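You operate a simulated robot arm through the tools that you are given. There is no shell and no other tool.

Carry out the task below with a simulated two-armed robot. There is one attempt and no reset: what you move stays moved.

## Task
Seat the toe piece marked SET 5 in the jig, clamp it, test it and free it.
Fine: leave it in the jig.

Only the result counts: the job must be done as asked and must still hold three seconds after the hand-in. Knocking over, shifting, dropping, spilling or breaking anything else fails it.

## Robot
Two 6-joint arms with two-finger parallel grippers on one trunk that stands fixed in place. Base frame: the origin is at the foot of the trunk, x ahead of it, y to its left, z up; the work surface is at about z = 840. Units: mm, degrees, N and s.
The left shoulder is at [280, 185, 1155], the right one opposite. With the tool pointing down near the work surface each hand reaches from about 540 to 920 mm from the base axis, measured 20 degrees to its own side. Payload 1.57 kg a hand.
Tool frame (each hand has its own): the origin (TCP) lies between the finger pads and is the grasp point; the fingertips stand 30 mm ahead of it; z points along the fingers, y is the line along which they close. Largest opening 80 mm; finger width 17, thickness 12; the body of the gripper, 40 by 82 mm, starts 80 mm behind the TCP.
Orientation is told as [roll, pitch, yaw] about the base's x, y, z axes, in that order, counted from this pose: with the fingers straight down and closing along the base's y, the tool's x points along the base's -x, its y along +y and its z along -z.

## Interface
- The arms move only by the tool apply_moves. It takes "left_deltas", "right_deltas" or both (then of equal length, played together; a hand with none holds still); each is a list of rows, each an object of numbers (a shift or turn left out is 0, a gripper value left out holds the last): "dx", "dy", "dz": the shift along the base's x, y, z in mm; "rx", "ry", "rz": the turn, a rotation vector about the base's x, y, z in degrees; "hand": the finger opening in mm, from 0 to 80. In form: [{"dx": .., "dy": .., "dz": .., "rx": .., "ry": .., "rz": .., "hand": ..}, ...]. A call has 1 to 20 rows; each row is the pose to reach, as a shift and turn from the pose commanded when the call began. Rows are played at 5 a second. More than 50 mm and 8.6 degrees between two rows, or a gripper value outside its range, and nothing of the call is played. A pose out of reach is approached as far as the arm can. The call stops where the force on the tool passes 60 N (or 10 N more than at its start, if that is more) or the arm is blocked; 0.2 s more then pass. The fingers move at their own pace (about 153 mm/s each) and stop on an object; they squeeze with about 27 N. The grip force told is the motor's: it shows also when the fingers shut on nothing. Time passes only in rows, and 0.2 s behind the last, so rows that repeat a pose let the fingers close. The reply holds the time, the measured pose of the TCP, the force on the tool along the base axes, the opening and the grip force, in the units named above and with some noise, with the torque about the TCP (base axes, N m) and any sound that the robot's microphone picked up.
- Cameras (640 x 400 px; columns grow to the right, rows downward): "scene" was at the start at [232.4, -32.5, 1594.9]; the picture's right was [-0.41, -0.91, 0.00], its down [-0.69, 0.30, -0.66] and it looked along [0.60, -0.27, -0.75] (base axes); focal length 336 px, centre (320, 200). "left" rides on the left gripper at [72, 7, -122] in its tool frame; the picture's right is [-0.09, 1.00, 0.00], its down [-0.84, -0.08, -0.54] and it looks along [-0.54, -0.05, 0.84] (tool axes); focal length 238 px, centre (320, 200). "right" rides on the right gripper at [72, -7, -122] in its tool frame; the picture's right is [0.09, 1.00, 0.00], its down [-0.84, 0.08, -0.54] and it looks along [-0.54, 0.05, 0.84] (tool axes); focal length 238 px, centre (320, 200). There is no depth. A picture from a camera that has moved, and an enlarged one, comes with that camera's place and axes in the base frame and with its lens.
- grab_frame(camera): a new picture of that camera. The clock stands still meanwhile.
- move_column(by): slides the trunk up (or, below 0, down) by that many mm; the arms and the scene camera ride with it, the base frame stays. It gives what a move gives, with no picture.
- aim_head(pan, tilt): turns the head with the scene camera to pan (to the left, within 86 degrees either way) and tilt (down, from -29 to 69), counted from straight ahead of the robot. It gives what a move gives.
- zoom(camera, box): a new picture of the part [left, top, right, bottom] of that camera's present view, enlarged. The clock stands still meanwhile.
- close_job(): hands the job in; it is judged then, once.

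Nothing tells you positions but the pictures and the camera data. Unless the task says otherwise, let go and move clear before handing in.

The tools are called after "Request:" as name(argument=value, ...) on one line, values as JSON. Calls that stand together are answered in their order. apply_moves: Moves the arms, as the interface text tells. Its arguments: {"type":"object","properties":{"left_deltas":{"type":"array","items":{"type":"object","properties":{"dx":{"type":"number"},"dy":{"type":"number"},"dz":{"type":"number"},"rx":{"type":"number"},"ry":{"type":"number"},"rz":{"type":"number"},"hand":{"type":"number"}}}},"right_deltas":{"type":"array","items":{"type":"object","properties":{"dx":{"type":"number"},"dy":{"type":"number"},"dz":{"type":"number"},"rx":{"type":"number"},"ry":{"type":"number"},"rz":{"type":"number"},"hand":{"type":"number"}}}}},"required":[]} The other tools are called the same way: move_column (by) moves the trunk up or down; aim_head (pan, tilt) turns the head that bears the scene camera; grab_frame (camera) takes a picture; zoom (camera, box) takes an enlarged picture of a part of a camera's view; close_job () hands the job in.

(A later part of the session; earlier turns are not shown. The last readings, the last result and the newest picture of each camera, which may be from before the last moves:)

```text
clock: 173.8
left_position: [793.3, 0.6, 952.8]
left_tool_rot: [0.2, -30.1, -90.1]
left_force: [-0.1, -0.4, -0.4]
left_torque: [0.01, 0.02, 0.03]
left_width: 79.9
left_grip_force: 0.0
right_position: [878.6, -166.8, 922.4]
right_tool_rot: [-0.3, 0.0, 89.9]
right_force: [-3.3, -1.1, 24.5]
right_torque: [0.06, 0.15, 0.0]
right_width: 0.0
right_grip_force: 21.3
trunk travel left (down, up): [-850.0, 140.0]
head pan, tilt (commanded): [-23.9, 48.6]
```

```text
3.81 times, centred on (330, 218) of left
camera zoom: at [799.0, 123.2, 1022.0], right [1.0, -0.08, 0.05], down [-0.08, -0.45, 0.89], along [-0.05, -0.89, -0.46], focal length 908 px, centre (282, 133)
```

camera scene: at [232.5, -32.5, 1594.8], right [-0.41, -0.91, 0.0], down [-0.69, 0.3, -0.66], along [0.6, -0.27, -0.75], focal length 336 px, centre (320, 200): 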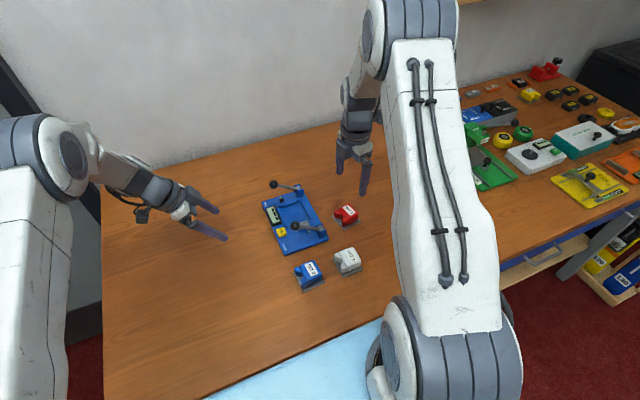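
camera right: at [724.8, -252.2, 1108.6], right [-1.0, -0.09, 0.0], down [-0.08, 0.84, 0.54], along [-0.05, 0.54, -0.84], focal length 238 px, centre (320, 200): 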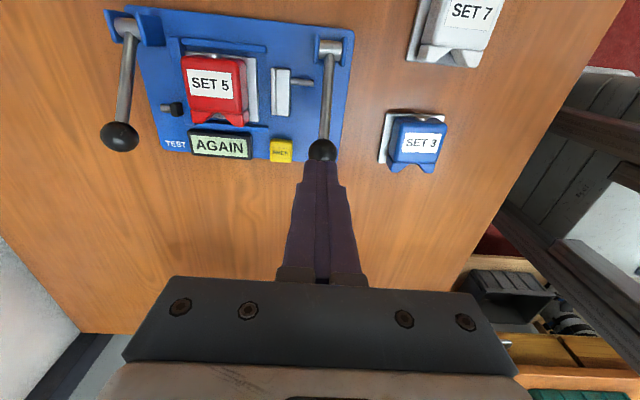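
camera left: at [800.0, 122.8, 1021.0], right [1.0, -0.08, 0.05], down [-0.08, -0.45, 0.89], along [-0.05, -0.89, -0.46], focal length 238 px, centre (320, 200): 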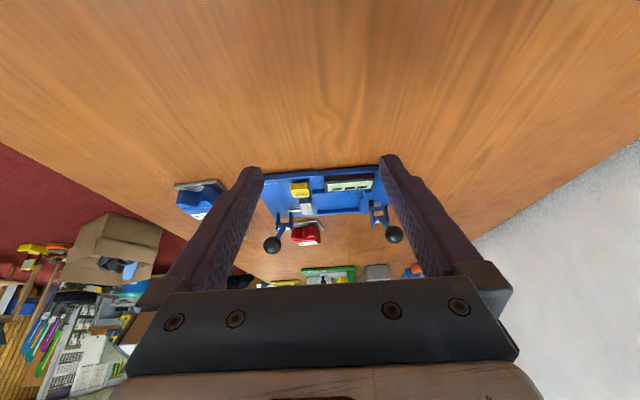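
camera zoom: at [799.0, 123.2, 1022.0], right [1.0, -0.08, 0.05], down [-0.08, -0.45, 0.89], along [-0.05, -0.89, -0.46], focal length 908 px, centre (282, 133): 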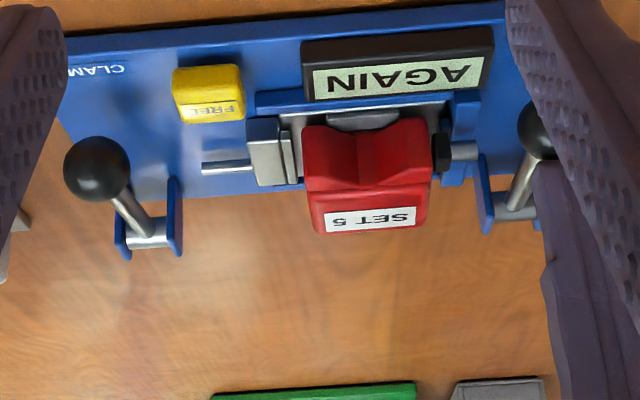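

Repeated pulls don't help, so it's the seating. So far the piece was always within 0–0.6 mm of the back face, and the plunger then shoved it about 1.7 mm and twisted it. Next I'll seat it squarely about 1.8 mm off the back, central in the play, where the plunger would just meet the wing without moving it. Release and FREE first.

Request:
apply_moves(right_deltas=[{"dz": 2}, {"dy": -0.3, "dz": 6}, {"dy": -1, "dz": 11}, {"dy": -2, "dz": 16}, {"dy": -4, "dz": 23}, {"dy": -7, "dz": 31}, {"dy": -11, "dz": 41}, {"dy": -12.5, "dz": 51}, {"dy": -13, "dz": 62}, {"dx": -25, "dy": -8, "dz": 68}, {"dx": -60, "dy": 0, "dz": 66}, {"dx": -95, "dy": 6, "dz": 50}, {"dx": -118, "dy": 11, "dz": 25}, {"dx": -122, "dy": 11.5, "dz": 0}, {"dx": -122, "dy": 11.5, "dz": -14}, {"dx": -122, "dy": 11.5, "dz": -20}, {"dx": -122, "dy": 11.5, "dz": -24}, {"dx": -122, "dy": 11.5, "dz": -27}, {"dx": -122, "dy": 11.5, "dz": -27}, {"dx": -122, "dy": 11.5, "dz": -18}])

Request:
apply_moves(right_deltas=[{"dz": 25}, {"dz": 55}, {"dz": 84}, {"dx": 25, "dy": -25, "dz": 86, "hand": 20}, {"dx": 50, "dy": -50, "dz": 86, "hand": 50}, {"dx": 56.5, "dy": -57.3, "dz": 86, "hand": 62}, {"dx": 56.5, "dy": -57.3, "dz": 86, "hand": 62}])

Request:
zoom(camera="right", box=[230, 50, 410, 170])

```text
clock: 178.0
left_position: [792.9, -0.2, 951.4]
left_tool_rot: [0.0, -30.0, -90.0]
left_force: [0.3, 0.7, 0.5]
left_torque: [-0.01, -0.02, 0.02]
left_width: 80.2
left_grip_force: 0.0
right_position: [757.0, -155.5, 903.2]
right_tool_rot: [0.0, 0.0, 90.0]
right_force: [0.5, -0.2, -0.5]
right_torque: [0.02, 0.0, 0.0]
right_width: 0.0
right_grip_force: 21.5
trunk travel left (down, up): [-850.0, 140.0]
head pan, tilt (commanded): [-23.9, 48.6]
heard: click
```

```text
clock: 179.6
left_position: [793.3, 0.2, 951.1]
left_tool_rot: [0.0, -30.0, -90.0]
left_force: [0.2, 0.4, 0.6]
left_torque: [0.03, 0.02, 0.01]
left_width: 80.4
left_grip_force: 0.1
right_position: [812.4, -212.0, 988.3]
right_tool_rot: [0.1, 0.1, 90.0]
right_force: [-0.3, -0.3, 0.4]
right_torque: [0.02, 0.0, -0.02]
right_width: 61.9
right_grip_force: 0.1
trunk travel left (down, up): [-850.0, 140.0]
head pan, tilt (commanded): [-23.9, 48.6]
```

```text
3.33 times, centred on (320, 110) of right
camera zoom: at [819.6, -284.7, 1109.3], right [-1.0, -0.09, 0.0], down [-0.08, 0.84, 0.54], along [-0.05, 0.54, -0.84], focal length 794 px, centre (320, 500)
```

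zoom: 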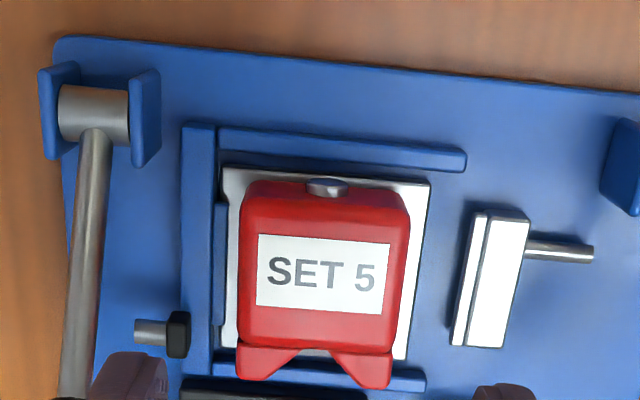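

Before retrying I'll also do a genuine re-seat, taking the piece right out of the nest and putting it back, in case the jig counts that. I'll grip it and slide it back from under the lip.

Request:
apply_moves(right_deltas=[{"dz": -25, "rz": -0.4}, {"dz": -50, "rz": -0.8}, {"dz": -70, "rz": -0.8}, {"dz": -82, "rz": -0.8}, {"dz": -87, "rz": -0.8}, {"dz": -87, "rz": -0.8, "hand": 56}, {"dz": -87, "rz": -0.8, "hand": 50}, {"dz": -87, "rz": -0.8, "hand": 46}, {"dz": -87, "rz": -0.8, "hand": 40}, {"dz": -87, "rz": -0.8, "hand": 40}, {"dx": -1, "dz": -87, "rz": -0.8, "hand": 40}, {"dx": -2.5, "dz": -87, "rz": -0.8, "hand": 40}, {"dx": -4, "dz": -87, "rz": -0.8, "hand": 40}, {"dx": -5.5, "dz": -87, "rz": -0.8, "hand": 40}, {"dx": -7, "dz": -87, "rz": -0.8, "hand": 40}, {"dx": -7.5, "dz": -87, "rz": -0.8, "hand": 40}, {"dx": -7.5, "dz": -87, "rz": -0.8, "hand": 40}])

Request:
zoom(camera="left", box=[285, 170, 385, 232])

Request:
zoom(camera="right", box=[230, 80, 410, 220])

```text
clock: 183.2
left_position: [794.3, 1.0, 951.9]
left_tool_rot: [0.0, -30.0, -89.9]
left_force: [0.1, 0.8, -0.2]
left_torque: [-0.02, 0.01, -0.02]
left_width: 80.0
left_grip_force: 0.1
right_position: [805.3, -211.4, 901.0]
right_tool_rot: [0.1, 0.1, 89.2]
right_force: [1.4, -0.8, 0.4]
right_torque: [-0.01, -0.01, 0.01]
right_width: 47.6
right_grip_force: 27.5
trunk travel left (down, up): [-850.0, 140.0]
head pan, tilt (commanded): [-23.9, 48.6]
```

```text
6.40 times, centred on (335, 201) of left
camera zoom: at [800.0, 123.1, 1021.0], right [1.0, -0.08, 0.05], down [-0.08, -0.45, 0.89], along [-0.05, -0.89, -0.46], focal length 1525 px, centre (224, 194)
```

zoom: 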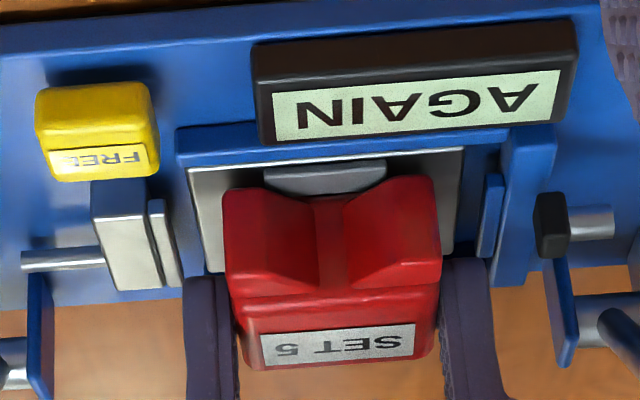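

```text
2.86 times, centred on (320, 150) of right
camera zoom: at [811.0, -284.2, 1022.7], right [-1.0, -0.08, 0.0], down [-0.07, 0.84, 0.54], along [-0.04, 0.54, -0.84], focal length 681 px, centre (320, 343)
```

zoom: 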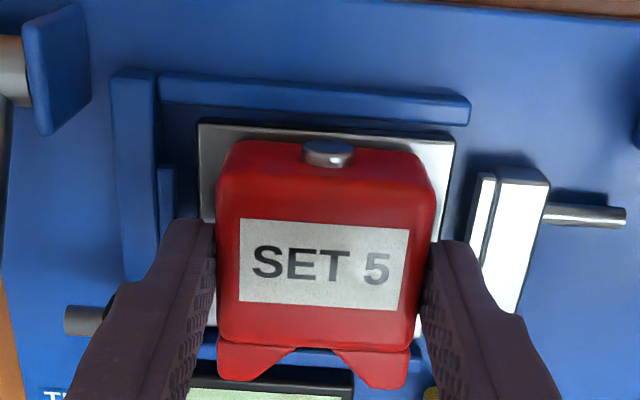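

The piece is in the clear window. I'll take a deeper grip and lift it slowly out of the nest.

Request:
apply_moves(right_deltas=[{"hand": 47}, {"hand": 50}, {"hand": 50.5}, {"dz": -1.5, "hand": 50.5}, {"dz": -3.5, "hand": 50.5}, {"dz": -4.5, "hand": 50.5}, {"dz": -4.5, "hand": 46}, {"dz": -4.5, "hand": 40}, {"dz": -4.5, "hand": 20}, {"dz": -4.5, "hand": 0}, {"dz": -4.5, "hand": 0}])

Request:
apply_moves(right_deltas=[{"dz": 0.4}, {"dz": 1}, {"dz": 2}, {"dz": 3.5}, {"dz": 5.5}, {"dz": 8}, {"dz": 11}, {"dz": 14.5}, {"dz": 18}, {"dz": 22}, {"dz": 26}, {"dz": 30}, {"dz": 34}, {"dz": 37.5}, {"dz": 40}, {"dz": 41}, {"dz": 41}, {"dz": 41}])

Request:
zoom(camera="left", box=[270, 165, 400, 255])

Request:
zoom(camera="right", box=[230, 60, 410, 220])

```text
clock: 185.6
left_position: [792.1, 0.3, 952.3]
left_tool_rot: [0.0, -30.0, -90.1]
left_force: [0.0, -0.4, 0.7]
left_torque: [-0.01, 0.01, -0.01]
left_width: 80.2
left_grip_force: 0.1
right_position: [805.7, -211.5, 897.8]
right_tool_rot: [0.0, 0.0, 89.2]
right_force: [-1.1, -0.5, 0.2]
right_torque: [0.0, 0.05, 0.09]
right_width: 47.7
right_grip_force: 27.2
trunk travel left (down, up): [-850.0, 140.0]
head pan, tilt (commanded): [-23.9, 48.6]
```

```text
clock: 189.4
left_position: [793.7, 1.2, 950.3]
left_tool_rot: [0.0, -30.0, -89.9]
left_force: [0.2, -0.7, -0.3]
left_torque: [0.0, -0.02, -0.02]
left_width: 80.0
left_grip_force: 0.0
right_position: [806.5, -212.1, 937.7]
right_tool_rot: [0.0, -0.1, 89.1]
right_force: [0.4, -0.6, -2.6]
right_torque: [-0.02, 0.04, -0.04]
right_width: 47.6
right_grip_force: 27.1
trunk travel left (down, up): [-850.0, 140.0]
head pan, tilt (commanded): [-23.9, 48.6]
```

```text
4.44 times, centred on (335, 210) of left
camera zoom: at [800.0, 123.1, 1021.0], right [1.0, -0.08, 0.05], down [-0.08, -0.45, 0.89], along [-0.05, -0.89, -0.46], focal length 1059 px, centre (253, 156)
```

zoom: 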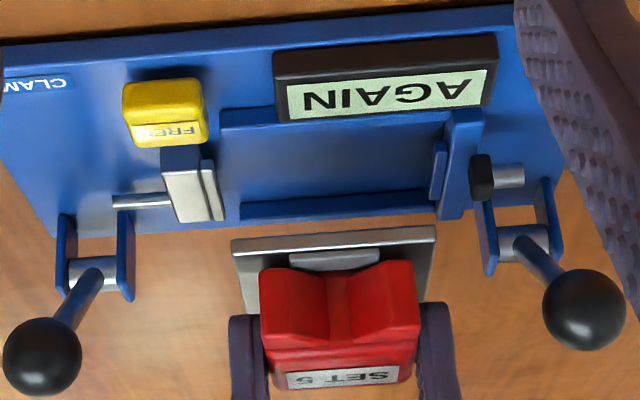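

```text
2.50 times, centred on (320, 140) of right
camera zoom: at [811.1, -284.2, 1059.0], right [-1.0, -0.08, 0.0], down [-0.06, 0.84, 0.54], along [-0.04, 0.54, -0.84], focal length 596 px, centre (320, 350)
```

zoom: 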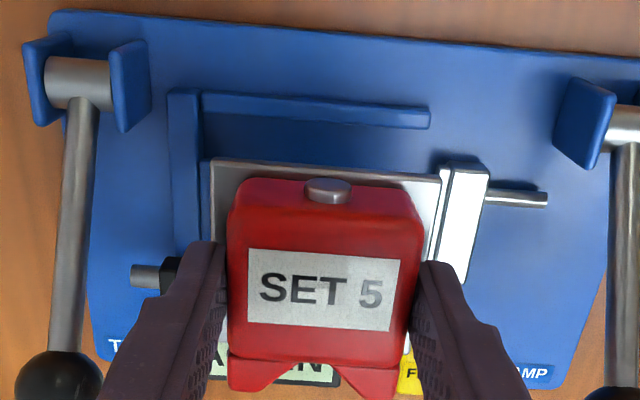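

The piece is fully out of the nest. I'll look at the nest floor for any locating features while it's visible.

Request:
zoom(camera="left", box=[310, 180, 380, 215])

Request:
zoom(camera="scene", box=[265, 180, 345, 240])

Request:
zoom(camera="left", box=[310, 210, 380, 255])

```text
9.14 times, centred on (345, 198) of left
camera zoom: at [800.0, 123.1, 1021.0], right [1.0, -0.08, 0.05], down [-0.08, -0.45, 0.89], along [-0.05, -0.89, -0.46], focal length 2179 px, centre (91, 223)
```

zoom: 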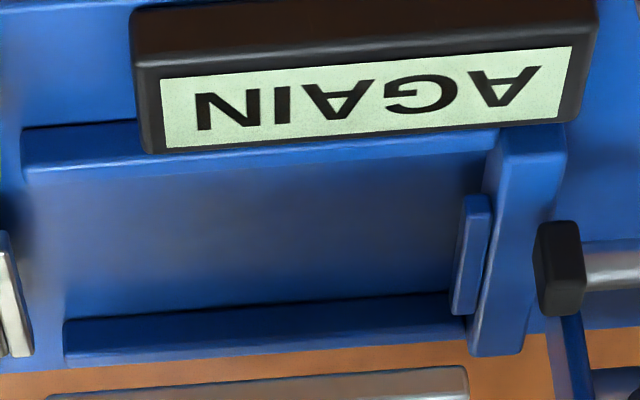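

```text
6.67 times, centred on (305, 210) of scene
camera zoom: at [232.5, -32.2, 1594.8], right [-0.41, -0.91, 0.0], down [-0.69, 0.3, -0.66], along [0.6, -0.27, -0.75], focal length 2239 px, centre (420, 133)
```

zoom: 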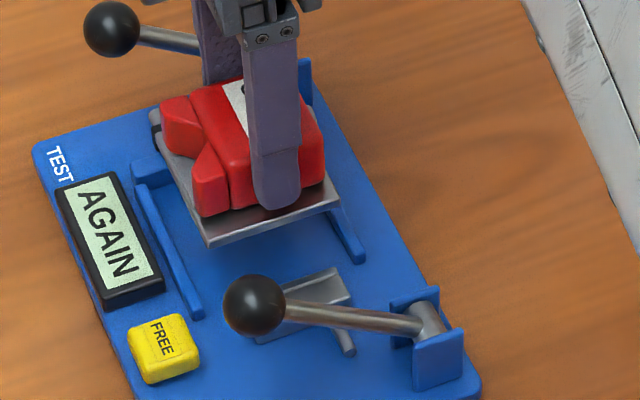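

```text
8.89 times, centred on (345, 232) of left
camera zoom: at [800.0, 123.1, 1021.0], right [1.0, -0.08, 0.05], down [-0.08, -0.45, 0.89], along [-0.05, -0.89, -0.46], focal length 2119 px, centre (98, -89)
```

zoom: 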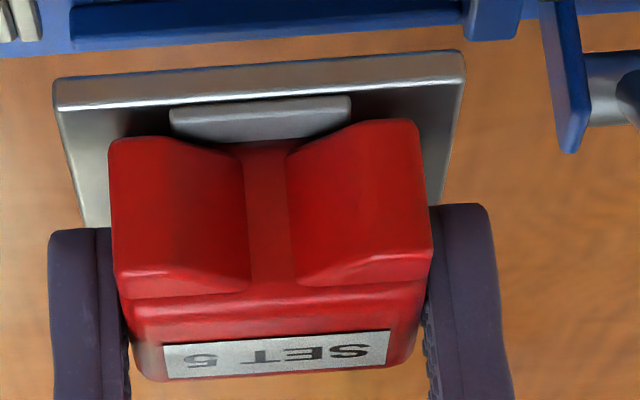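

The nest floor is plain, with no pins or marks. Setting the piece back down in the window.

Request:
apply_moves(right_deltas=[{"dz": -0.5}, {"dz": -2}, {"dz": -5}, {"dz": -9}, {"dz": -13}, {"dz": -17}, {"dz": -21}, {"dz": -25}, {"dz": -29}, {"dz": -32.5}, {"dz": -35.5}, {"dz": -38}, {"dz": -39.5}, {"dz": -40.3}, {"dz": -40.8}, {"dz": -41.2}, {"dz": -41.2}])

Request:
apply_moves(right_deltas=[{"hand": 46}, {"hand": 49}, {"hand": 50.5}, {"dz": 1.5, "hand": 50.5}, {"dz": 3.5, "hand": 50.5}, {"dz": 4.7, "hand": 50.5}, {"dz": 4.7, "hand": 47}, {"dz": 4.7, "hand": 40}, {"dz": 4.7, "hand": 40}, {"dx": 1, "dz": 4.7, "hand": 40}, {"dx": 2.2, "dz": 4.7, "hand": 40}, {"dx": 3.4, "dz": 4.7, "hand": 40}, {"dx": 4.6, "dz": 4.7, "hand": 40}, {"dx": 5.8, "dz": 4.7, "hand": 40}, {"dx": 6.6, "dz": 4.7, "hand": 40}, {"dx": 7.0, "dz": 4.7, "hand": 40}, {"dx": 7.0, "dz": 4.7, "hand": 40}])

Request:
zoom(camera="right", box=[255, 95, 385, 180])

Request:
zoom(camera="left", box=[335, 175, 385, 215])

Request:
zoom(camera="left", box=[285, 170, 385, 232])

```text
clock: 193.0
left_position: [791.9, 0.4, 951.8]
left_tool_rot: [0.0, -29.9, -90.0]
left_force: [0.3, -0.4, -0.1]
left_torque: [0.02, 0.0, -0.01]
left_width: 80.0
left_grip_force: 0.0
right_position: [805.2, -211.3, 898.2]
right_tool_rot: [-0.1, 0.0, 89.2]
right_force: [-0.6, -0.6, 2.1]
right_torque: [0.04, 0.18, 0.01]
right_width: 47.6
right_grip_force: 27.2
trunk travel left (down, up): [-850.0, 140.0]
head pan, tilt (commanded): [-23.9, 48.6]
```

```text
clock: 196.6
left_position: [792.5, 0.0, 951.2]
left_tool_rot: [0.1, -30.0, -90.1]
left_force: [0.3, 0.0, -0.1]
left_torque: [0.0, 0.0, 0.02]
left_width: 80.0
left_grip_force: 0.0
right_position: [812.6, -212.4, 900.6]
right_tool_rot: [0.0, 0.0, 89.3]
right_force: [-2.9, -0.9, 3.1]
right_torque: [0.01, 0.12, 0.0]
right_width: 47.5
right_grip_force: 26.6
trunk travel left (down, up): [-850.0, 140.0]
head pan, tilt (commanded): [-23.9, 48.6]
```

```text
4.71 times, centred on (320, 138) of right
camera zoom: at [818.2, -284.0, 1022.9], right [-1.0, -0.08, 0.0], down [-0.07, 0.84, 0.54], along [-0.04, 0.54, -0.84], focal length 1122 px, centre (320, 494)
```

zoom: 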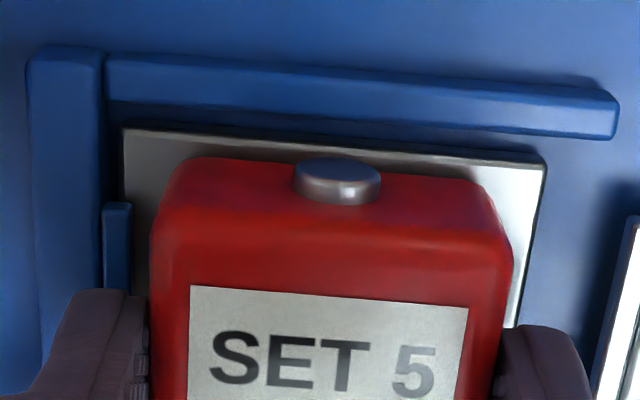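

```text
10.00 times, centred on (360, 195) of left
camera zoom: at [799.8, 123.2, 1021.2], right [1.0, -0.08, 0.05], down [-0.08, -0.45, 0.89], along [-0.05, -0.89, -0.46], focal length 2384 px, centre (-80, 250)
```

zoom: 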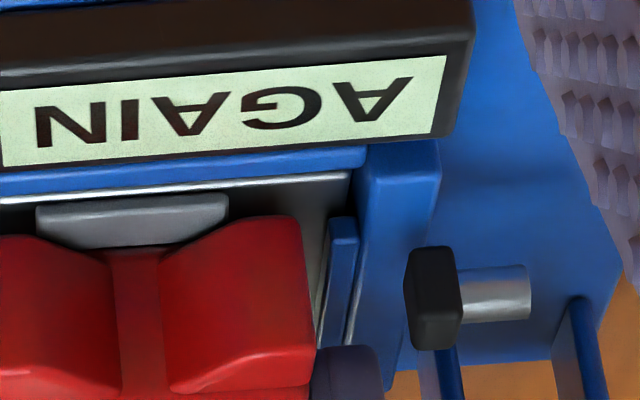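

```text
6.40 times, centred on (335, 201) of left
camera zoom: at [799.8, 123.2, 1021.2], right [1.0, -0.08, 0.05], down [-0.08, -0.45, 0.89], along [-0.05, -0.89, -0.46], focal length 1525 px, centre (224, 194)
```

zoom: 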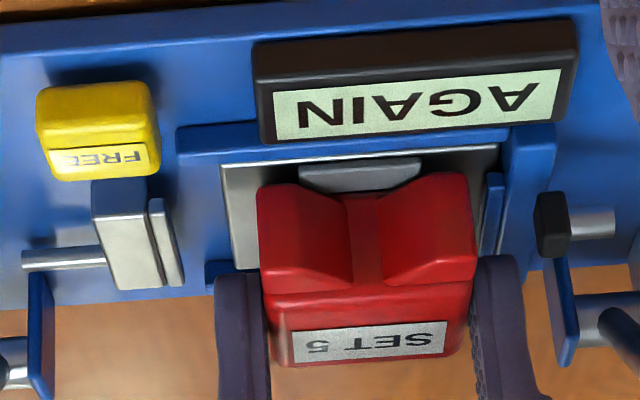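

Re-seated, square, about 0.9 mm off the back. I'll ease it back another 0.9 mm and release, then clamp to the latch.

Request:
apply_moves(right_deltas=[{"dx": -0.4}, {"dx": -0.9}, {"dx": -0.9}, {"dx": -0.9, "hand": 44}, {"dx": -0.9, "hand": 48}, {"dx": -0.9, "hand": 53}, {"dx": -0.9, "hand": 58}, {"dx": -0.9, "dz": 5, "hand": 58}, {"dx": -0.9, "dz": 20, "hand": 58}, {"dx": -0.9, "dz": 45, "hand": 58}, {"dx": -0.9, "dz": 70, "hand": 50}, {"dx": -0.9, "dz": 86, "rz": 0.8, "hand": 40}, {"dx": -0.9, "dz": 86, "rz": 0.8, "hand": 40}])

Request:
zoom(camera="left", box=[335, 175, 385, 215])

Request:
zoom(camera="right", box=[260, 65, 375, 155])

```text
clock: 199.4
left_position: [791.9, -0.4, 952.1]
left_tool_rot: [0.0, -30.0, -90.0]
left_force: [0.0, -0.2, 0.6]
left_torque: [-0.02, -0.03, -0.01]
left_width: 79.7
left_grip_force: 0.1
right_position: [810.7, -211.3, 988.0]
right_tool_rot: [0.0, 0.0, 89.9]
right_force: [-0.9, -0.3, 0.0]
right_torque: [0.01, -0.01, 0.01]
right_width: 39.8
right_grip_force: 0.0
trunk travel left (down, up): [-850.0, 140.0]
head pan, tilt (commanded): [-23.9, 48.6]
```

```text
10.00 times, centred on (360, 195) of left
camera zoom: at [799.9, 123.1, 1021.1], right [1.0, -0.08, 0.05], down [-0.08, -0.45, 0.89], along [-0.05, -0.89, -0.46], focal length 2384 px, centre (-80, 250)
```

zoom: 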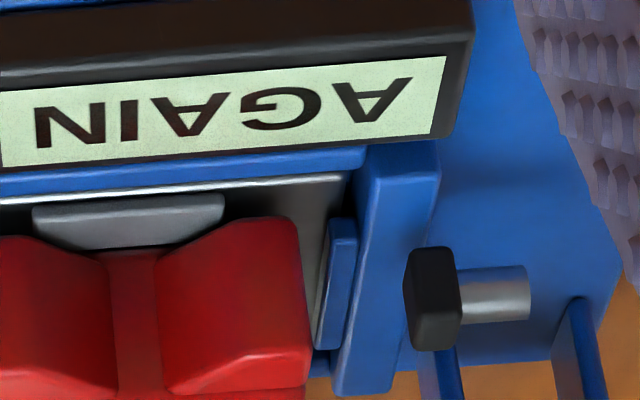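

```text
4.44 times, centred on (318, 110) of right
camera zoom: at [817.9, -283.6, 1109.4], right [-1.0, -0.09, 0.0], down [-0.08, 0.84, 0.54], along [-0.05, 0.54, -0.84], focal length 1059 px, centre (331, 600)
```

zoom: 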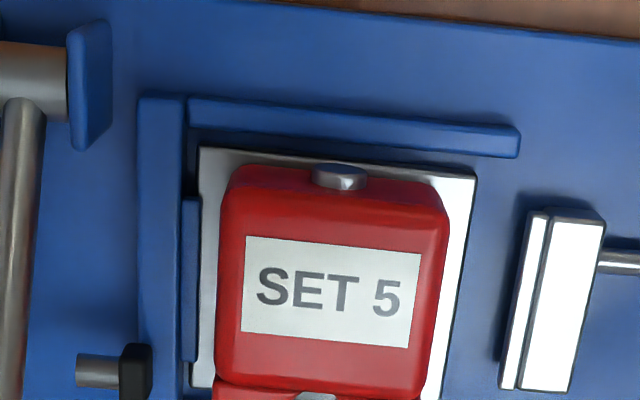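

About 1.5–2 mm off the back face and square. Now clamping just to the latch.

Request:
apply_moves(right_deltas=[{"dx": -20, "dy": 6, "hand": 20}, {"dx": -50, "dy": 16, "hand": 0}, {"dx": -80, "dy": 26, "hand": 0}, {"dx": -93.4, "dy": 31.5, "hand": 0}, {"dx": -93.4, "dy": 31.5, "dz": -8}, {"dx": -93.4, "dy": 31.5, "dz": -15}, {"dx": -93.4, "dy": 32.5, "dz": -18.5}, {"dx": -93.4, "dy": 34.1, "dz": -22}, {"dx": -93.4, "dy": 35.9, "dz": -25.5}, {"dx": -93.4, "dy": 38, "dz": -30}, {"dx": -93.4, "dy": 40.1, "dz": -34.5}, {"dx": -93.4, "dy": 41.8, "dz": -39}, {"dx": -93.4, "dy": 43.3, "dz": -43.5}, {"dx": -93.4, "dy": 44.5, "dz": -48.5}, {"dx": -93.4, "dy": 45.3, "dz": -53.5}, {"dx": -93.4, "dy": 45.7, "dz": -58}, {"dx": -93.4, "dy": 45.9, "dz": -61}, {"dx": -93.4, "dy": 45.9, "dz": -62.5}, {"dx": -93.4, "dy": 45.9, "dz": -62.5}])

Request:
zoom(camera="left", box=[250, 165, 410, 270])

```text
clock: 203.4
left_position: [793.1, 0.1, 952.0]
left_tool_rot: [-0.1, -30.1, -89.9]
left_force: [0.2, 0.7, -0.5]
left_torque: [0.03, -0.01, -0.01]
left_width: 79.9
left_grip_force: 0.0
right_position: [718.3, -165.1, 924.7]
right_tool_rot: [0.0, 0.0, 89.9]
right_force: [-1.1, 0.4, 1.2]
right_torque: [0.07, 0.0, -0.01]
right_width: 0.0
right_grip_force: 20.8
trunk travel left (down, up): [-850.0, 140.0]
head pan, tilt (commanded): [-23.9, 48.6]
```

```text
3.81 times, centred on (330, 218) of left
camera zoom: at [799.9, 123.2, 1021.1], right [1.0, -0.08, 0.05], down [-0.08, -0.45, 0.89], along [-0.05, -0.89, -0.46], focal length 908 px, centre (282, 133)
```

zoom: 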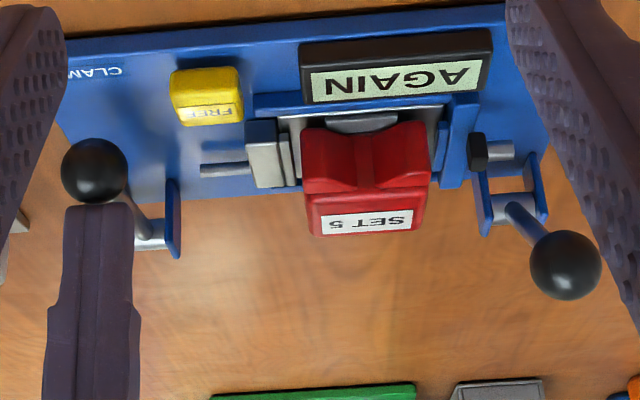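

Not latched yet by the display. One or two more millimetres.

Request:
apply_moves(right_deltas=[{"dz": -0.7}, {"dz": -1.4}, {"dz": -1.4}])

Request:
zoom(camera="left", box=[250, 165, 410, 270])

Request:
zoom(camera="left", box=[305, 185, 335, 210])

```text
clock: 204.2
left_position: [793.9, 0.3, 952.0]
left_tool_rot: [0.0, -30.0, -90.1]
left_force: [-0.9, -0.3, 0.0]
left_torque: [-0.04, -0.01, -0.04]
left_width: 80.2
left_grip_force: 0.0
right_position: [718.1, -165.7, 924.3]
right_tool_rot: [0.0, 0.1, 89.9]
right_force: [0.2, -1.0, 0.7]
right_torque: [-0.02, 0.01, 0.0]
right_width: 0.0
right_grip_force: 21.0
trunk travel left (down, up): [-850.0, 140.0]
head pan, tilt (commanded): [-23.9, 48.6]
```

```text
3.81 times, centred on (330, 218) of left
camera zoom: at [799.9, 123.1, 1021.1], right [1.0, -0.08, 0.05], down [-0.08, -0.45, 0.89], along [-0.05, -0.89, -0.46], focal length 908 px, centre (282, 133)
```

zoom: 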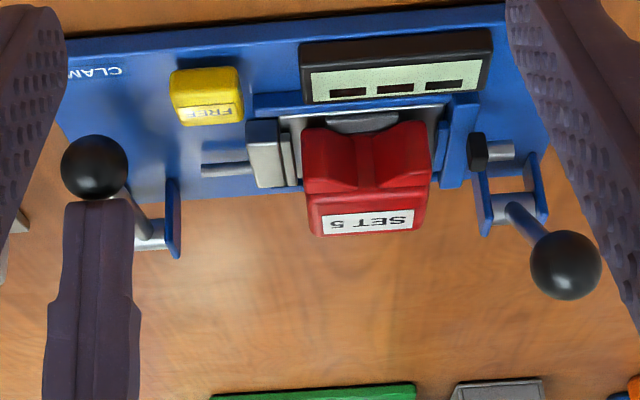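

```text
16.00 times, centred on (320, 198) of left
camera zoom: at [799.9, 123.1, 1021.1], right [1.0, -0.08, 0.05], down [-0.08, -0.45, 0.89], along [-0.05, -0.89, -0.46], focal length 3814 px, centre (320, 240)
```

zoom: 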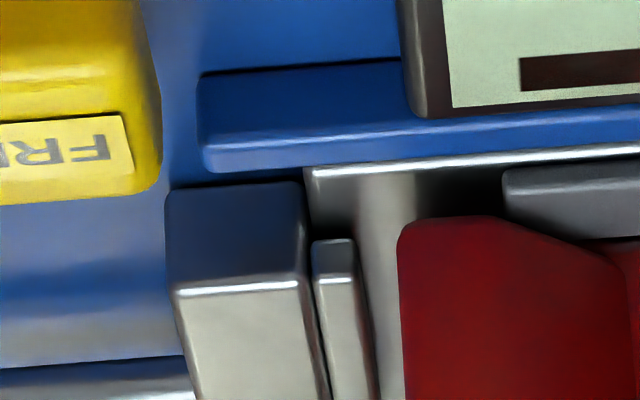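

Latched now ("---"). Moving to the TEST ball and pulling to the stop.

Request:
apply_moves(right_deltas=[{"dz": 3}, {"dz": 10}, {"dz": 25}, {"dz": 45}, {"dz": 62}, {"dx": 20, "dz": 64}, {"dx": 55, "dy": -3, "dz": 64}, {"dx": 95, "dy": -6, "dz": 64}, {"dx": 130, "dy": -10, "dz": 64}, {"dx": 153, "dy": -13, "dz": 62}, {"dx": 161, "dy": -13.5, "dz": 59.5}, {"dx": 161, "dy": -13.5, "dz": 59.5}])

Request:
zoom(camera="left", box=[300, 175, 380, 220])

Request:
apply_moves(right_deltas=[{"dz": -9}, {"dz": -16}, {"dy": 3.4, "dz": -24.5}, {"dy": 7.5, "dz": -33}, {"dy": 10.6, "dz": -42}, {"dy": 12.6, "dz": -50}, {"dy": 13.2, "dz": -56}, {"dy": 13.2, "dz": -60}, {"dy": 13.2, "dz": -62}, {"dy": 13.2, "dz": -62}, {"dy": 13.2, "dz": -62}, {"dy": 13.2, "dz": -62}])

Request:
zoom(camera="left", box=[250, 165, 410, 270])

Request:
zoom(camera="left", box=[300, 175, 380, 220])

```text
clock: 206.8
left_position: [793.0, 0.1, 951.6]
left_tool_rot: [0.0, -30.0, -90.0]
left_force: [0.5, 0.5, -0.6]
left_torque: [-0.01, 0.01, 0.02]
left_width: 80.2
left_grip_force: 0.0
right_position: [880.8, -179.3, 981.9]
right_tool_rot: [0.0, 0.0, 89.9]
right_force: [0.0, 0.4, -0.1]
right_torque: [0.05, 0.01, -0.02]
right_width: 0.0
right_grip_force: 21.7
trunk travel left (down, up): [-850.0, 140.0]
head pan, tilt (commanded): [-23.9, 48.6]
```

```text
8.00 times, centred on (340, 198) of left
camera zoom: at [800.0, 123.1, 1021.0], right [1.0, -0.08, 0.05], down [-0.08, -0.45, 0.89], along [-0.05, -0.89, -0.46], focal length 1907 px, centre (160, 220)
```

zoom: 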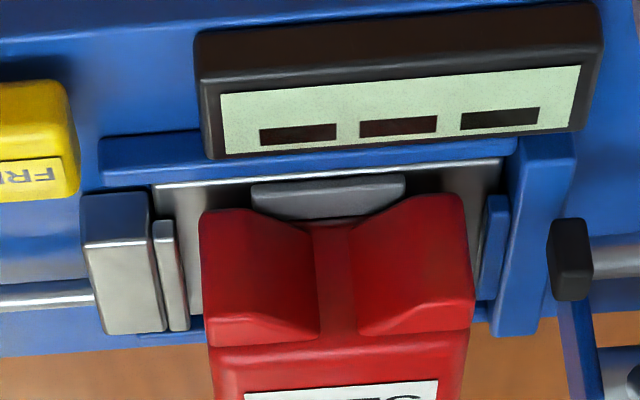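

```text
clock: 209.4
left_position: [791.9, 0.7, 951.2]
left_tool_rot: [0.1, -30.0, -90.1]
left_force: [0.1, 0.0, 1.2]
left_torque: [0.02, 0.0, -0.01]
left_width: 79.9
left_grip_force: 0.1
right_position: [879.1, -166.4, 923.8]
right_tool_rot: [-0.2, -0.1, 90.0]
right_force: [-1.3, 2.0, 17.2]
right_torque: [0.14, 0.12, -0.03]
right_width: 0.0
right_grip_force: 21.2
trunk travel left (down, up): [-850.0, 140.0]
head pan, tilt (commanded): [-23.9, 48.6]
```

```text
3.81 times, centred on (330, 218) of left
camera zoom: at [799.3, 123.4, 1021.7], right [1.0, -0.08, 0.05], down [-0.08, -0.45, 0.89], along [-0.05, -0.89, -0.46], focal length 908 px, centre (282, 133)
```

zoom: 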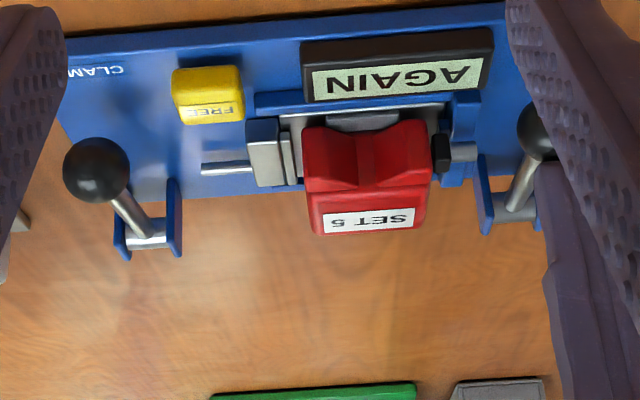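

```text
8.00 times, centred on (340, 198) of left
camera zoom: at [799.3, 123.4, 1021.7], right [1.0, -0.08, 0.05], down [-0.08, -0.45, 0.89], along [-0.05, -0.89, -0.46], focal length 1907 px, centre (160, 220)
```

zoom: 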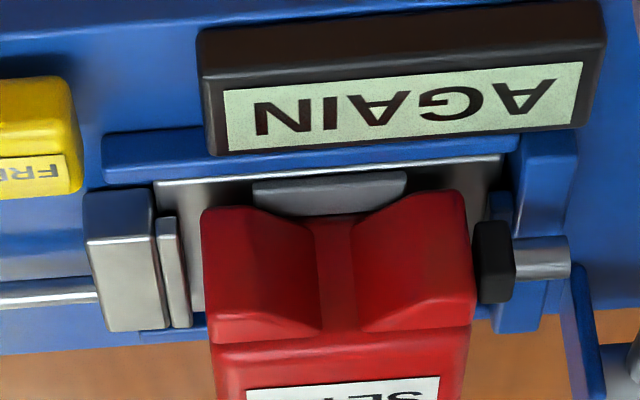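

"AGAIN" even with the piece unmoved, so position in the play isn't the cause either. Every time I also held the test lever down for about a second before looking. Maybe the test wants a prompt pull-and-release. I'll FREE, re-clamp without disturbing the seat, and try a quick stroke with immediate release.

Request:
apply_moves(right_deltas=[{"dz": 2}, {"dy": -0.3, "dz": 6}, {"dy": -1, "dz": 11}, {"dy": -2, "dz": 16}, {"dy": -4, "dz": 23}, {"dy": -7, "dz": 31}, {"dy": -11, "dz": 41}, {"dy": -12.5, "dz": 51}, {"dy": -13, "dz": 62}, {"dx": -25, "dy": -8, "dz": 68}, {"dx": -60, "dy": 0, "dz": 66}, {"dx": -95, "dy": 6, "dz": 50}, {"dx": -118, "dy": 11, "dz": 25}, {"dx": -122, "dy": 11.5, "dz": 0}, {"dx": -122, "dy": 11.5, "dz": -14}, {"dx": -122, "dy": 11.5, "dz": -20}, {"dx": -122, "dy": 11.5, "dz": -24}, {"dx": -122, "dy": 11.5, "dz": -27}, {"dx": -122, "dy": 11.5, "dz": -27}, {"dx": -122, "dy": 11.5, "dz": -18}])

Request:
apply_moves(right_deltas=[{"dz": 25}, {"dz": 55}, {"dz": 82}, {"dx": -10, "dy": -8, "dz": 84}, {"dx": -30, "dy": -20, "dz": 84}, {"dx": -39, "dy": -25.5, "dz": 84}, {"dx": -39, "dy": -25.5, "dz": 84}])

Request:
grab_frame(camera="right")

Request:
zoom(camera="left", box=[250, 165, 410, 270])

```text
clock: 213.6
left_position: [793.7, 1.0, 951.9]
left_tool_rot: [0.0, -29.9, -90.0]
left_force: [0.3, 0.6, 0.3]
left_torque: [0.0, -0.02, -0.01]
left_width: 79.9
left_grip_force: 0.1
right_position: [757.6, -154.4, 903.5]
right_tool_rot: [0.0, 0.0, 90.1]
right_force: [-0.3, 0.4, 0.2]
right_torque: [-0.01, 0.01, -0.01]
right_width: 0.0
right_grip_force: 21.3
trunk travel left (down, up): [-850.0, 140.0]
head pan, tilt (commanded): [-23.9, 48.6]
heard: click
```

```text
clock: 215.2
left_position: [793.8, 0.7, 952.4]
left_tool_rot: [0.0, -29.9, -89.9]
left_force: [0.3, 0.3, -0.5]
left_torque: [0.0, -0.04, -0.01]
left_width: 80.1
left_grip_force: 0.0
right_position: [718.5, -180.7, 987.4]
right_tool_rot: [0.0, 0.0, 89.9]
right_force: [0.2, 0.2, 0.5]
right_torque: [-0.04, 0.01, -0.02]
right_width: 0.0
right_grip_force: 21.3
trunk travel left (down, up): [-850.0, 140.0]
head pan, tilt (commanded): [-23.9, 48.6]
```

```text
taken
camera right: at [725.3, -252.8, 1108.3], right [-1.0, -0.09, 0.0], down [-0.08, 0.84, 0.54], along [-0.05, 0.54, -0.84], focal length 238 px, centre (320, 200)
```

right: 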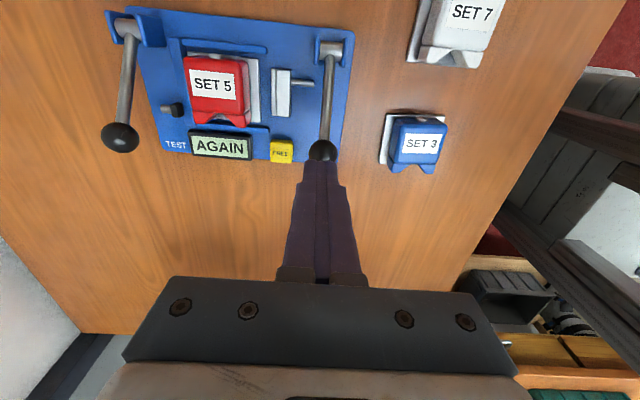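

```text
3.81 times, centred on (330, 218) of left
camera zoom: at [799.9, 123.2, 1021.1], right [1.0, -0.08, 0.05], down [-0.08, -0.45, 0.89], along [-0.05, -0.89, -0.46], focal length 908 px, centre (282, 133)
```

zoom: 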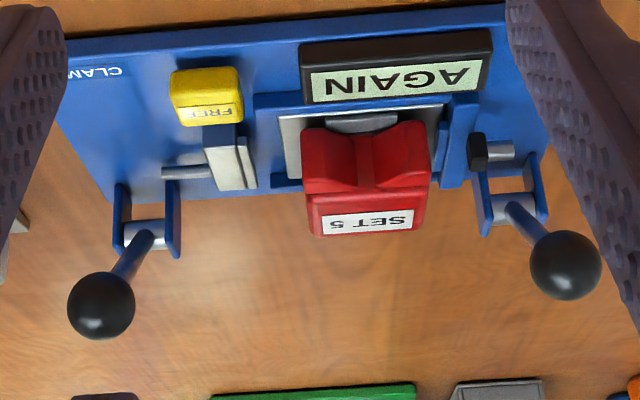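

Clamping again, fully to just short of the stop.

Request:
apply_moves(right_deltas=[{"dz": -8}, {"dz": -15}, {"dy": 1, "dz": -18.5}, {"dy": 2.6, "dz": -22}, {"dy": 4.4, "dz": -25.5}, {"dy": 6.5, "dz": -30}, {"dy": 8.6, "dz": -34.5}, {"dy": 10.3, "dz": -39}, {"dy": 11.8, "dz": -43.5}, {"dy": 13, "dz": -48.5}, {"dy": 13.8, "dz": -53.5}, {"dy": 14.2, "dz": -58}, {"dy": 14.4, "dz": -61.5}, {"dy": 14.4, "dz": -65}, {"dy": 14.4, "dz": -65}])

Request:
apply_moves(right_deltas=[{"dz": 3}, {"dz": 10}, {"dz": 25}, {"dz": 45}, {"dz": 64}, {"dx": 20, "dz": 66}, {"dx": 55, "dy": -3, "dz": 66}, {"dx": 95, "dy": -6, "dz": 66}, {"dx": 130, "dy": -10, "dz": 66}, {"dx": 153, "dy": -13, "dz": 63}, {"dx": 161, "dy": -13.5, "dz": 60}, {"dx": 161, "dy": -13.5, "dz": 60}])

Request:
zoom(camera="left", box=[250, 165, 410, 270])

```text
clock: 218.4
left_position: [791.8, 0.8, 952.8]
left_tool_rot: [0.0, -29.9, -90.0]
left_force: [-0.4, 0.3, -0.9]
left_torque: [0.02, 0.0, 0.01]
left_width: 79.9
left_grip_force: 0.1
right_position: [718.2, -166.0, 921.8]
right_tool_rot: [0.0, -0.1, 90.0]
right_force: [0.3, 1.1, 0.8]
right_torque: [0.03, 0.0, 0.0]
right_width: 0.2
right_grip_force: 21.4
trunk travel left (down, up): [-850.0, 140.0]
head pan, tilt (commanded): [-23.9, 48.6]
```

```text
clock: 221.0
left_position: [792.4, -0.1, 951.1]
left_tool_rot: [0.0, -29.9, -89.9]
left_force: [-0.2, 0.6, -0.4]
left_torque: [-0.02, -0.01, 0.01]
left_width: 80.0
left_grip_force: 0.0
right_position: [880.2, -178.8, 981.5]
right_tool_rot: [0.0, -0.1, 89.9]
right_force: [0.8, 0.3, -0.5]
right_torque: [-0.01, -0.03, 0.0]
right_width: 0.0
right_grip_force: 21.4
trunk travel left (down, up): [-850.0, 140.0]
head pan, tilt (commanded): [-23.9, 48.6]
```

```text
3.81 times, centred on (330, 218) of left
camera zoom: at [800.0, 123.2, 1021.0], right [1.0, -0.08, 0.05], down [-0.08, -0.45, 0.89], along [-0.05, -0.89, -0.46], focal length 908 px, centre (282, 133)
```

zoom: 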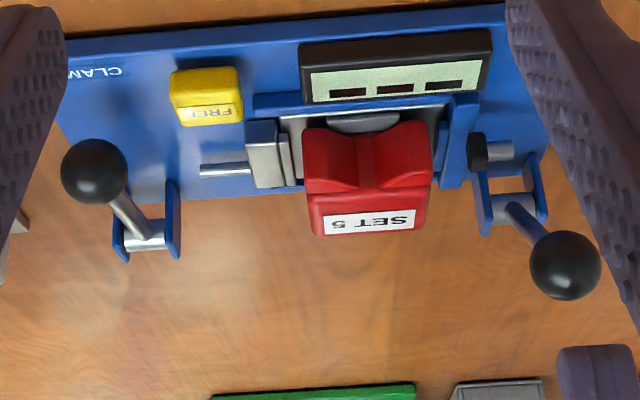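

Ready. Quick pull and immediate release.

Request:
apply_moves(right_deltas=[{"dz": -10}, {"dz": -17}, {"dy": 3.8, "dz": -26}, {"dy": 8.2, "dz": -36}, {"dy": 11.4, "dz": -46}, {"dy": 13, "dz": -55.5}, {"dy": 13.2, "dz": -60.5}, {"dy": 13, "dz": -52}, {"dy": 10.5, "dz": -40}, {"dy": 6, "dz": -28}, {"dy": 1.5, "dz": -16}, {"dz": -4}, {"dz": 0}, {"dz": 0}, {"dz": 0}])

Request:
zoom(camera="left", box=[250, 165, 410, 270])

```text
clock: 224.2
left_position: [793.1, 0.8, 951.5]
left_tool_rot: [0.0, -30.1, -90.0]
left_force: [0.4, -0.6, -0.1]
left_torque: [-0.03, -0.03, -0.04]
left_width: 80.0
left_grip_force: 0.1
right_position: [879.6, -179.4, 981.8]
right_tool_rot: [0.0, 0.0, 90.0]
right_force: [-0.2, 0.6, 0.0]
right_torque: [-0.02, 0.02, -0.01]
right_width: 0.1
right_grip_force: 21.6
trunk travel left (down, up): [-850.0, 140.0]
head pan, tilt (commanded): [-23.9, 48.6]
```

```text
3.81 times, centred on (330, 218) of left
camera zoom: at [800.0, 123.2, 1021.0], right [1.0, -0.08, 0.05], down [-0.08, -0.45, 0.89], along [-0.05, -0.89, -0.46], focal length 908 px, centre (282, 133)
```

zoom: 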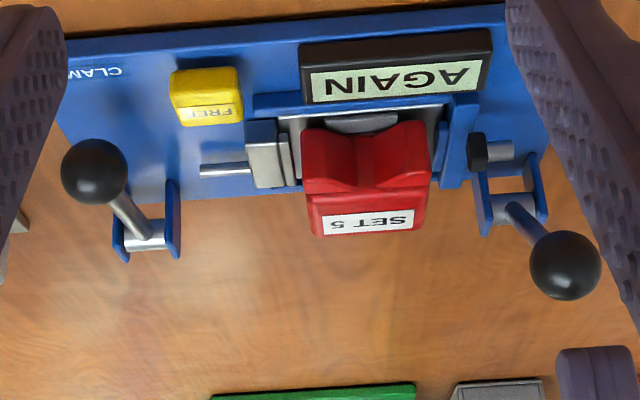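

Still "AGAIN". I'll look very closely at the display and all around the jig for any detail I've missed.

Request:
zoom(camera="left", box=[320, 170, 380, 205])

Request:
zoom(camera="scene", box=[258, 175, 332, 258])

Request:
zoom(camera="right", box=[290, 10, 560, 190])

Request:
grab_frame(camera="scene")

```text
10.67 times, centred on (350, 188) of left
camera zoom: at [800.0, 123.2, 1021.0], right [1.0, -0.08, 0.05], down [-0.08, -0.45, 0.89], along [-0.05, -0.89, -0.46], focal length 2542 px, centre (0, 333)
```

zoom: 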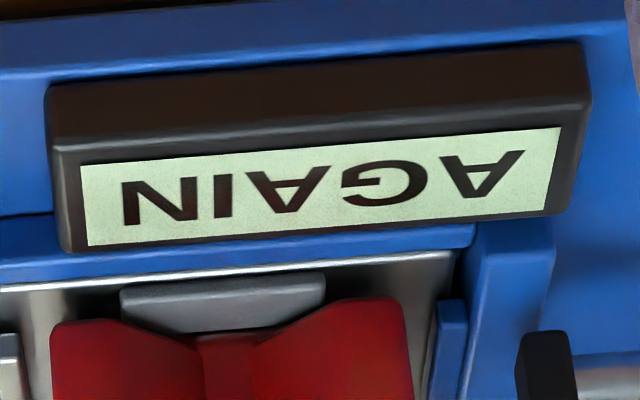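

```text
4.82 times, centred on (295, 216) of scene
camera zoom: at [232.4, -32.1, 1594.8], right [-0.41, -0.91, 0.0], down [-0.69, 0.3, -0.66], along [0.6, -0.27, -0.75], focal length 1618 px, centre (440, 120)
```

zoom: 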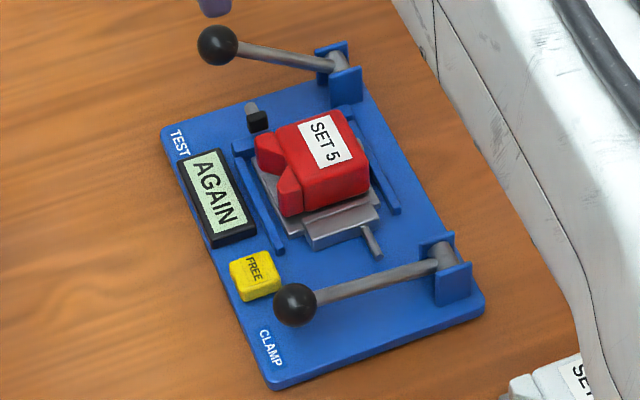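

```text
2.22 times, centred on (425, 100) of right
camera zoom: at [885.9, -251.7, 1103.6], right [-1.0, -0.09, 0.0], down [-0.08, 0.84, 0.54], along [-0.05, 0.54, -0.84], focal length 530 px, centre (87, 422)
```

zoom: 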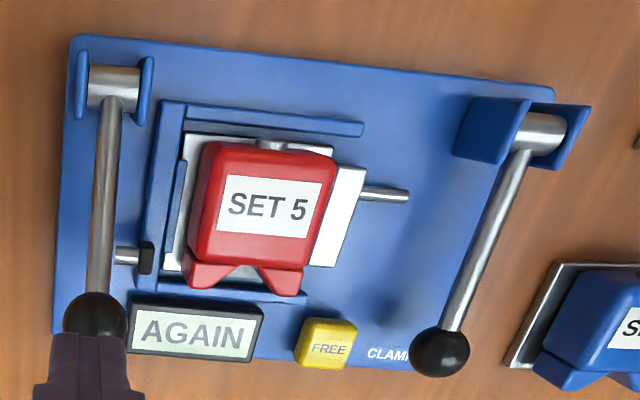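

```text
taken
camera scene: at [232.4, -32.1, 1594.8], right [-0.41, -0.91, 0.0], down [-0.69, 0.3, -0.66], along [0.6, -0.27, -0.75], focal length 336 px, centre (320, 200)
```

scene: 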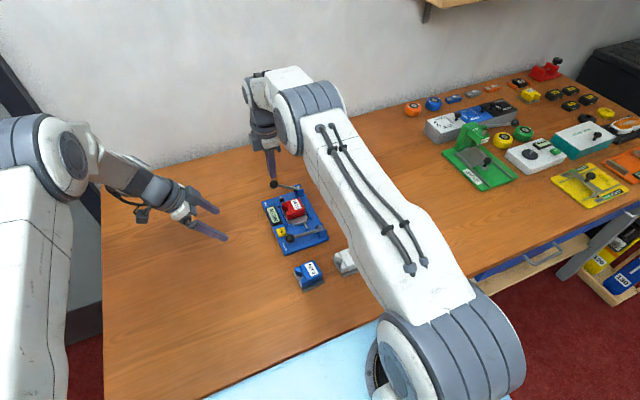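

The display has nothing more to show. What remains suspicious is rigidity: at the latch rest the pad sits 2–3 mm short of the plate, so the plunger never meets real resistance. I'll re-seat the piece home, latch it, and use the left hand to hold the clamp lever fully down while the right pulls TEST. First FREE and re-grip.

Request:
apply_moves(right_deltas=[{"dx": -25, "dy": 5, "dz": 5}, {"dx": -60, "dy": 12, "dz": 3}, {"dx": -95, "dy": 19, "dz": -10}, {"dx": -118, "dy": 23.5, "dz": -35}, {"dx": -122.6, "dy": 24.4, "dz": -60}, {"dx": -122.6, "dy": 24.4, "dz": -75}, {"dx": -122.6, "dy": 24.4, "dz": -81}, {"dx": -122.6, "dy": 24.4, "dz": -85}, {"dx": -122.6, "dy": 24.4, "dz": -87.5}, {"dx": -122.6, "dy": 24.4, "dz": -87.5}, {"dx": -122.6, "dy": 24.4, "dz": -75}, {"dx": -122.6, "dy": 24.4, "dz": -45}, {"dx": -122.6, "dy": 24.4, "dz": -10}, {"dx": -95, "dy": -5, "dz": 5, "hand": 20}, {"dx": -70, "dy": -30, "dz": 5, "hand": 50}, {"dx": -67, "dy": -33, "dz": 5, "hand": 62}, {"dx": -67, "dy": -33, "dz": 5, "hand": 62}])

Request:
zoom(camera="right", box=[230, 50, 410, 170])

Request:
zoom(camera="left", box=[250, 165, 410, 270])

```text
clock: 227.8
left_position: [793.1, 0.7, 952.4]
left_tool_rot: [0.0, -29.9, -90.1]
left_force: [0.0, 0.4, -0.2]
left_torque: [0.0, 0.01, 0.0]
left_width: 80.2
left_grip_force: 0.1
right_position: [813.3, -213.1, 986.0]
right_tool_rot: [0.1, 0.0, 90.0]
right_force: [0.3, 0.6, -0.9]
right_torque: [0.0, 0.01, 0.01]
right_width: 62.5
right_grip_force: 0.1
trunk travel left (down, up): [-850.0, 140.0]
head pan, tilt (commanded): [-23.9, 48.6]
heard: click
```

```text
3.33 times, centred on (320, 110) of right
camera zoom: at [819.0, -285.1, 1108.0], right [-1.0, -0.09, 0.0], down [-0.08, 0.84, 0.54], along [-0.05, 0.54, -0.84], focal length 794 px, centre (320, 500)
```

zoom: 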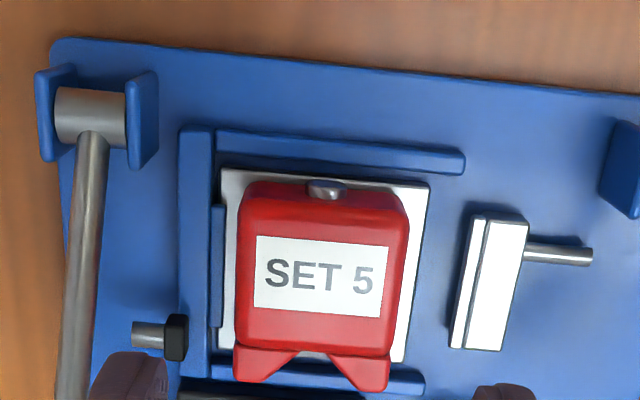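

```text
3.81 times, centred on (330, 218) of left
camera zoom: at [799.9, 123.2, 1021.1], right [1.0, -0.08, 0.05], down [-0.08, -0.45, 0.89], along [-0.05, -0.89, -0.46], focal length 908 px, centre (282, 133)
```

zoom: 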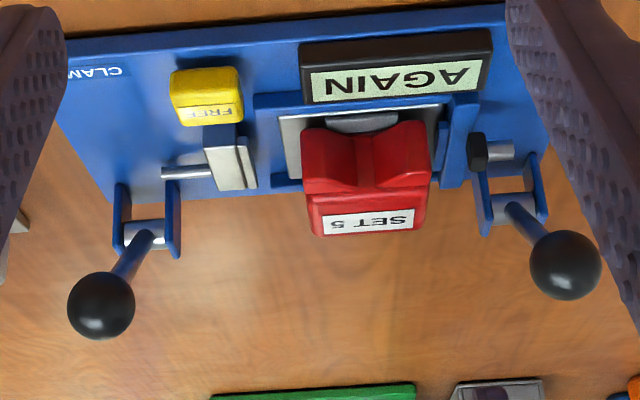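

Now re-gripping, squaring, and pushing home against the back face.

Request:
apply_moves(right_deltas=[{"dz": -25, "rz": -0.4}, {"dz": -50, "rz": -0.8}, {"dz": -70, "rz": -0.8}, {"dz": -81, "rz": -0.8}, {"dz": -85.5, "rz": -0.8}, {"dz": -85.5, "rz": -0.8, "hand": 56}, {"dz": -85.5, "rz": -0.8, "hand": 50}, {"dz": -85.5, "rz": -0.8, "hand": 46}, {"dz": -85.5, "rz": -0.8, "hand": 40}, {"dz": -85.5, "rz": -0.8, "hand": 40}, {"dx": 0.5, "dz": -85.5, "rz": -0.8, "hand": 40}, {"dx": 1.0, "dz": -85.5, "rz": -0.8, "hand": 40}, {"dx": 1.5, "dz": -85.5, "rz": -0.8, "hand": 40}, {"dx": 1.9, "dz": -85.5, "rz": -0.8, "hand": 40}, {"dx": 1.9, "dz": -85.5, "rz": -0.8, "hand": 40}])

Request:
zoom(camera="left", box=[335, 175, 385, 215])

```text
clock: 231.0
left_position: [793.6, 0.2, 952.5]
left_tool_rot: [0.1, -29.9, -90.1]
left_force: [0.8, 0.5, -0.7]
left_torque: [0.01, -0.01, -0.01]
left_width: 79.8
left_grip_force: 0.0
right_position: [814.6, -212.0, 900.7]
right_tool_rot: [-0.1, 0.0, 89.1]
right_force: [-1.6, 0.0, 1.3]
right_torque: [-0.03, -0.01, 0.02]
right_width: 47.7
right_grip_force: 26.6
trunk travel left (down, up): [-850.0, 140.0]
head pan, tilt (commanded): [-23.9, 48.6]
```

```text
10.00 times, centred on (360, 195) of left
camera zoom: at [799.9, 123.1, 1021.1], right [1.0, -0.08, 0.05], down [-0.08, -0.45, 0.89], along [-0.05, -0.89, -0.46], focal length 2384 px, centre (-80, 250)
```

zoom: 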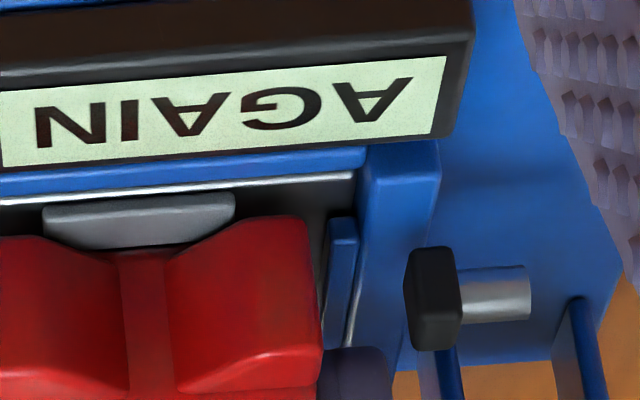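

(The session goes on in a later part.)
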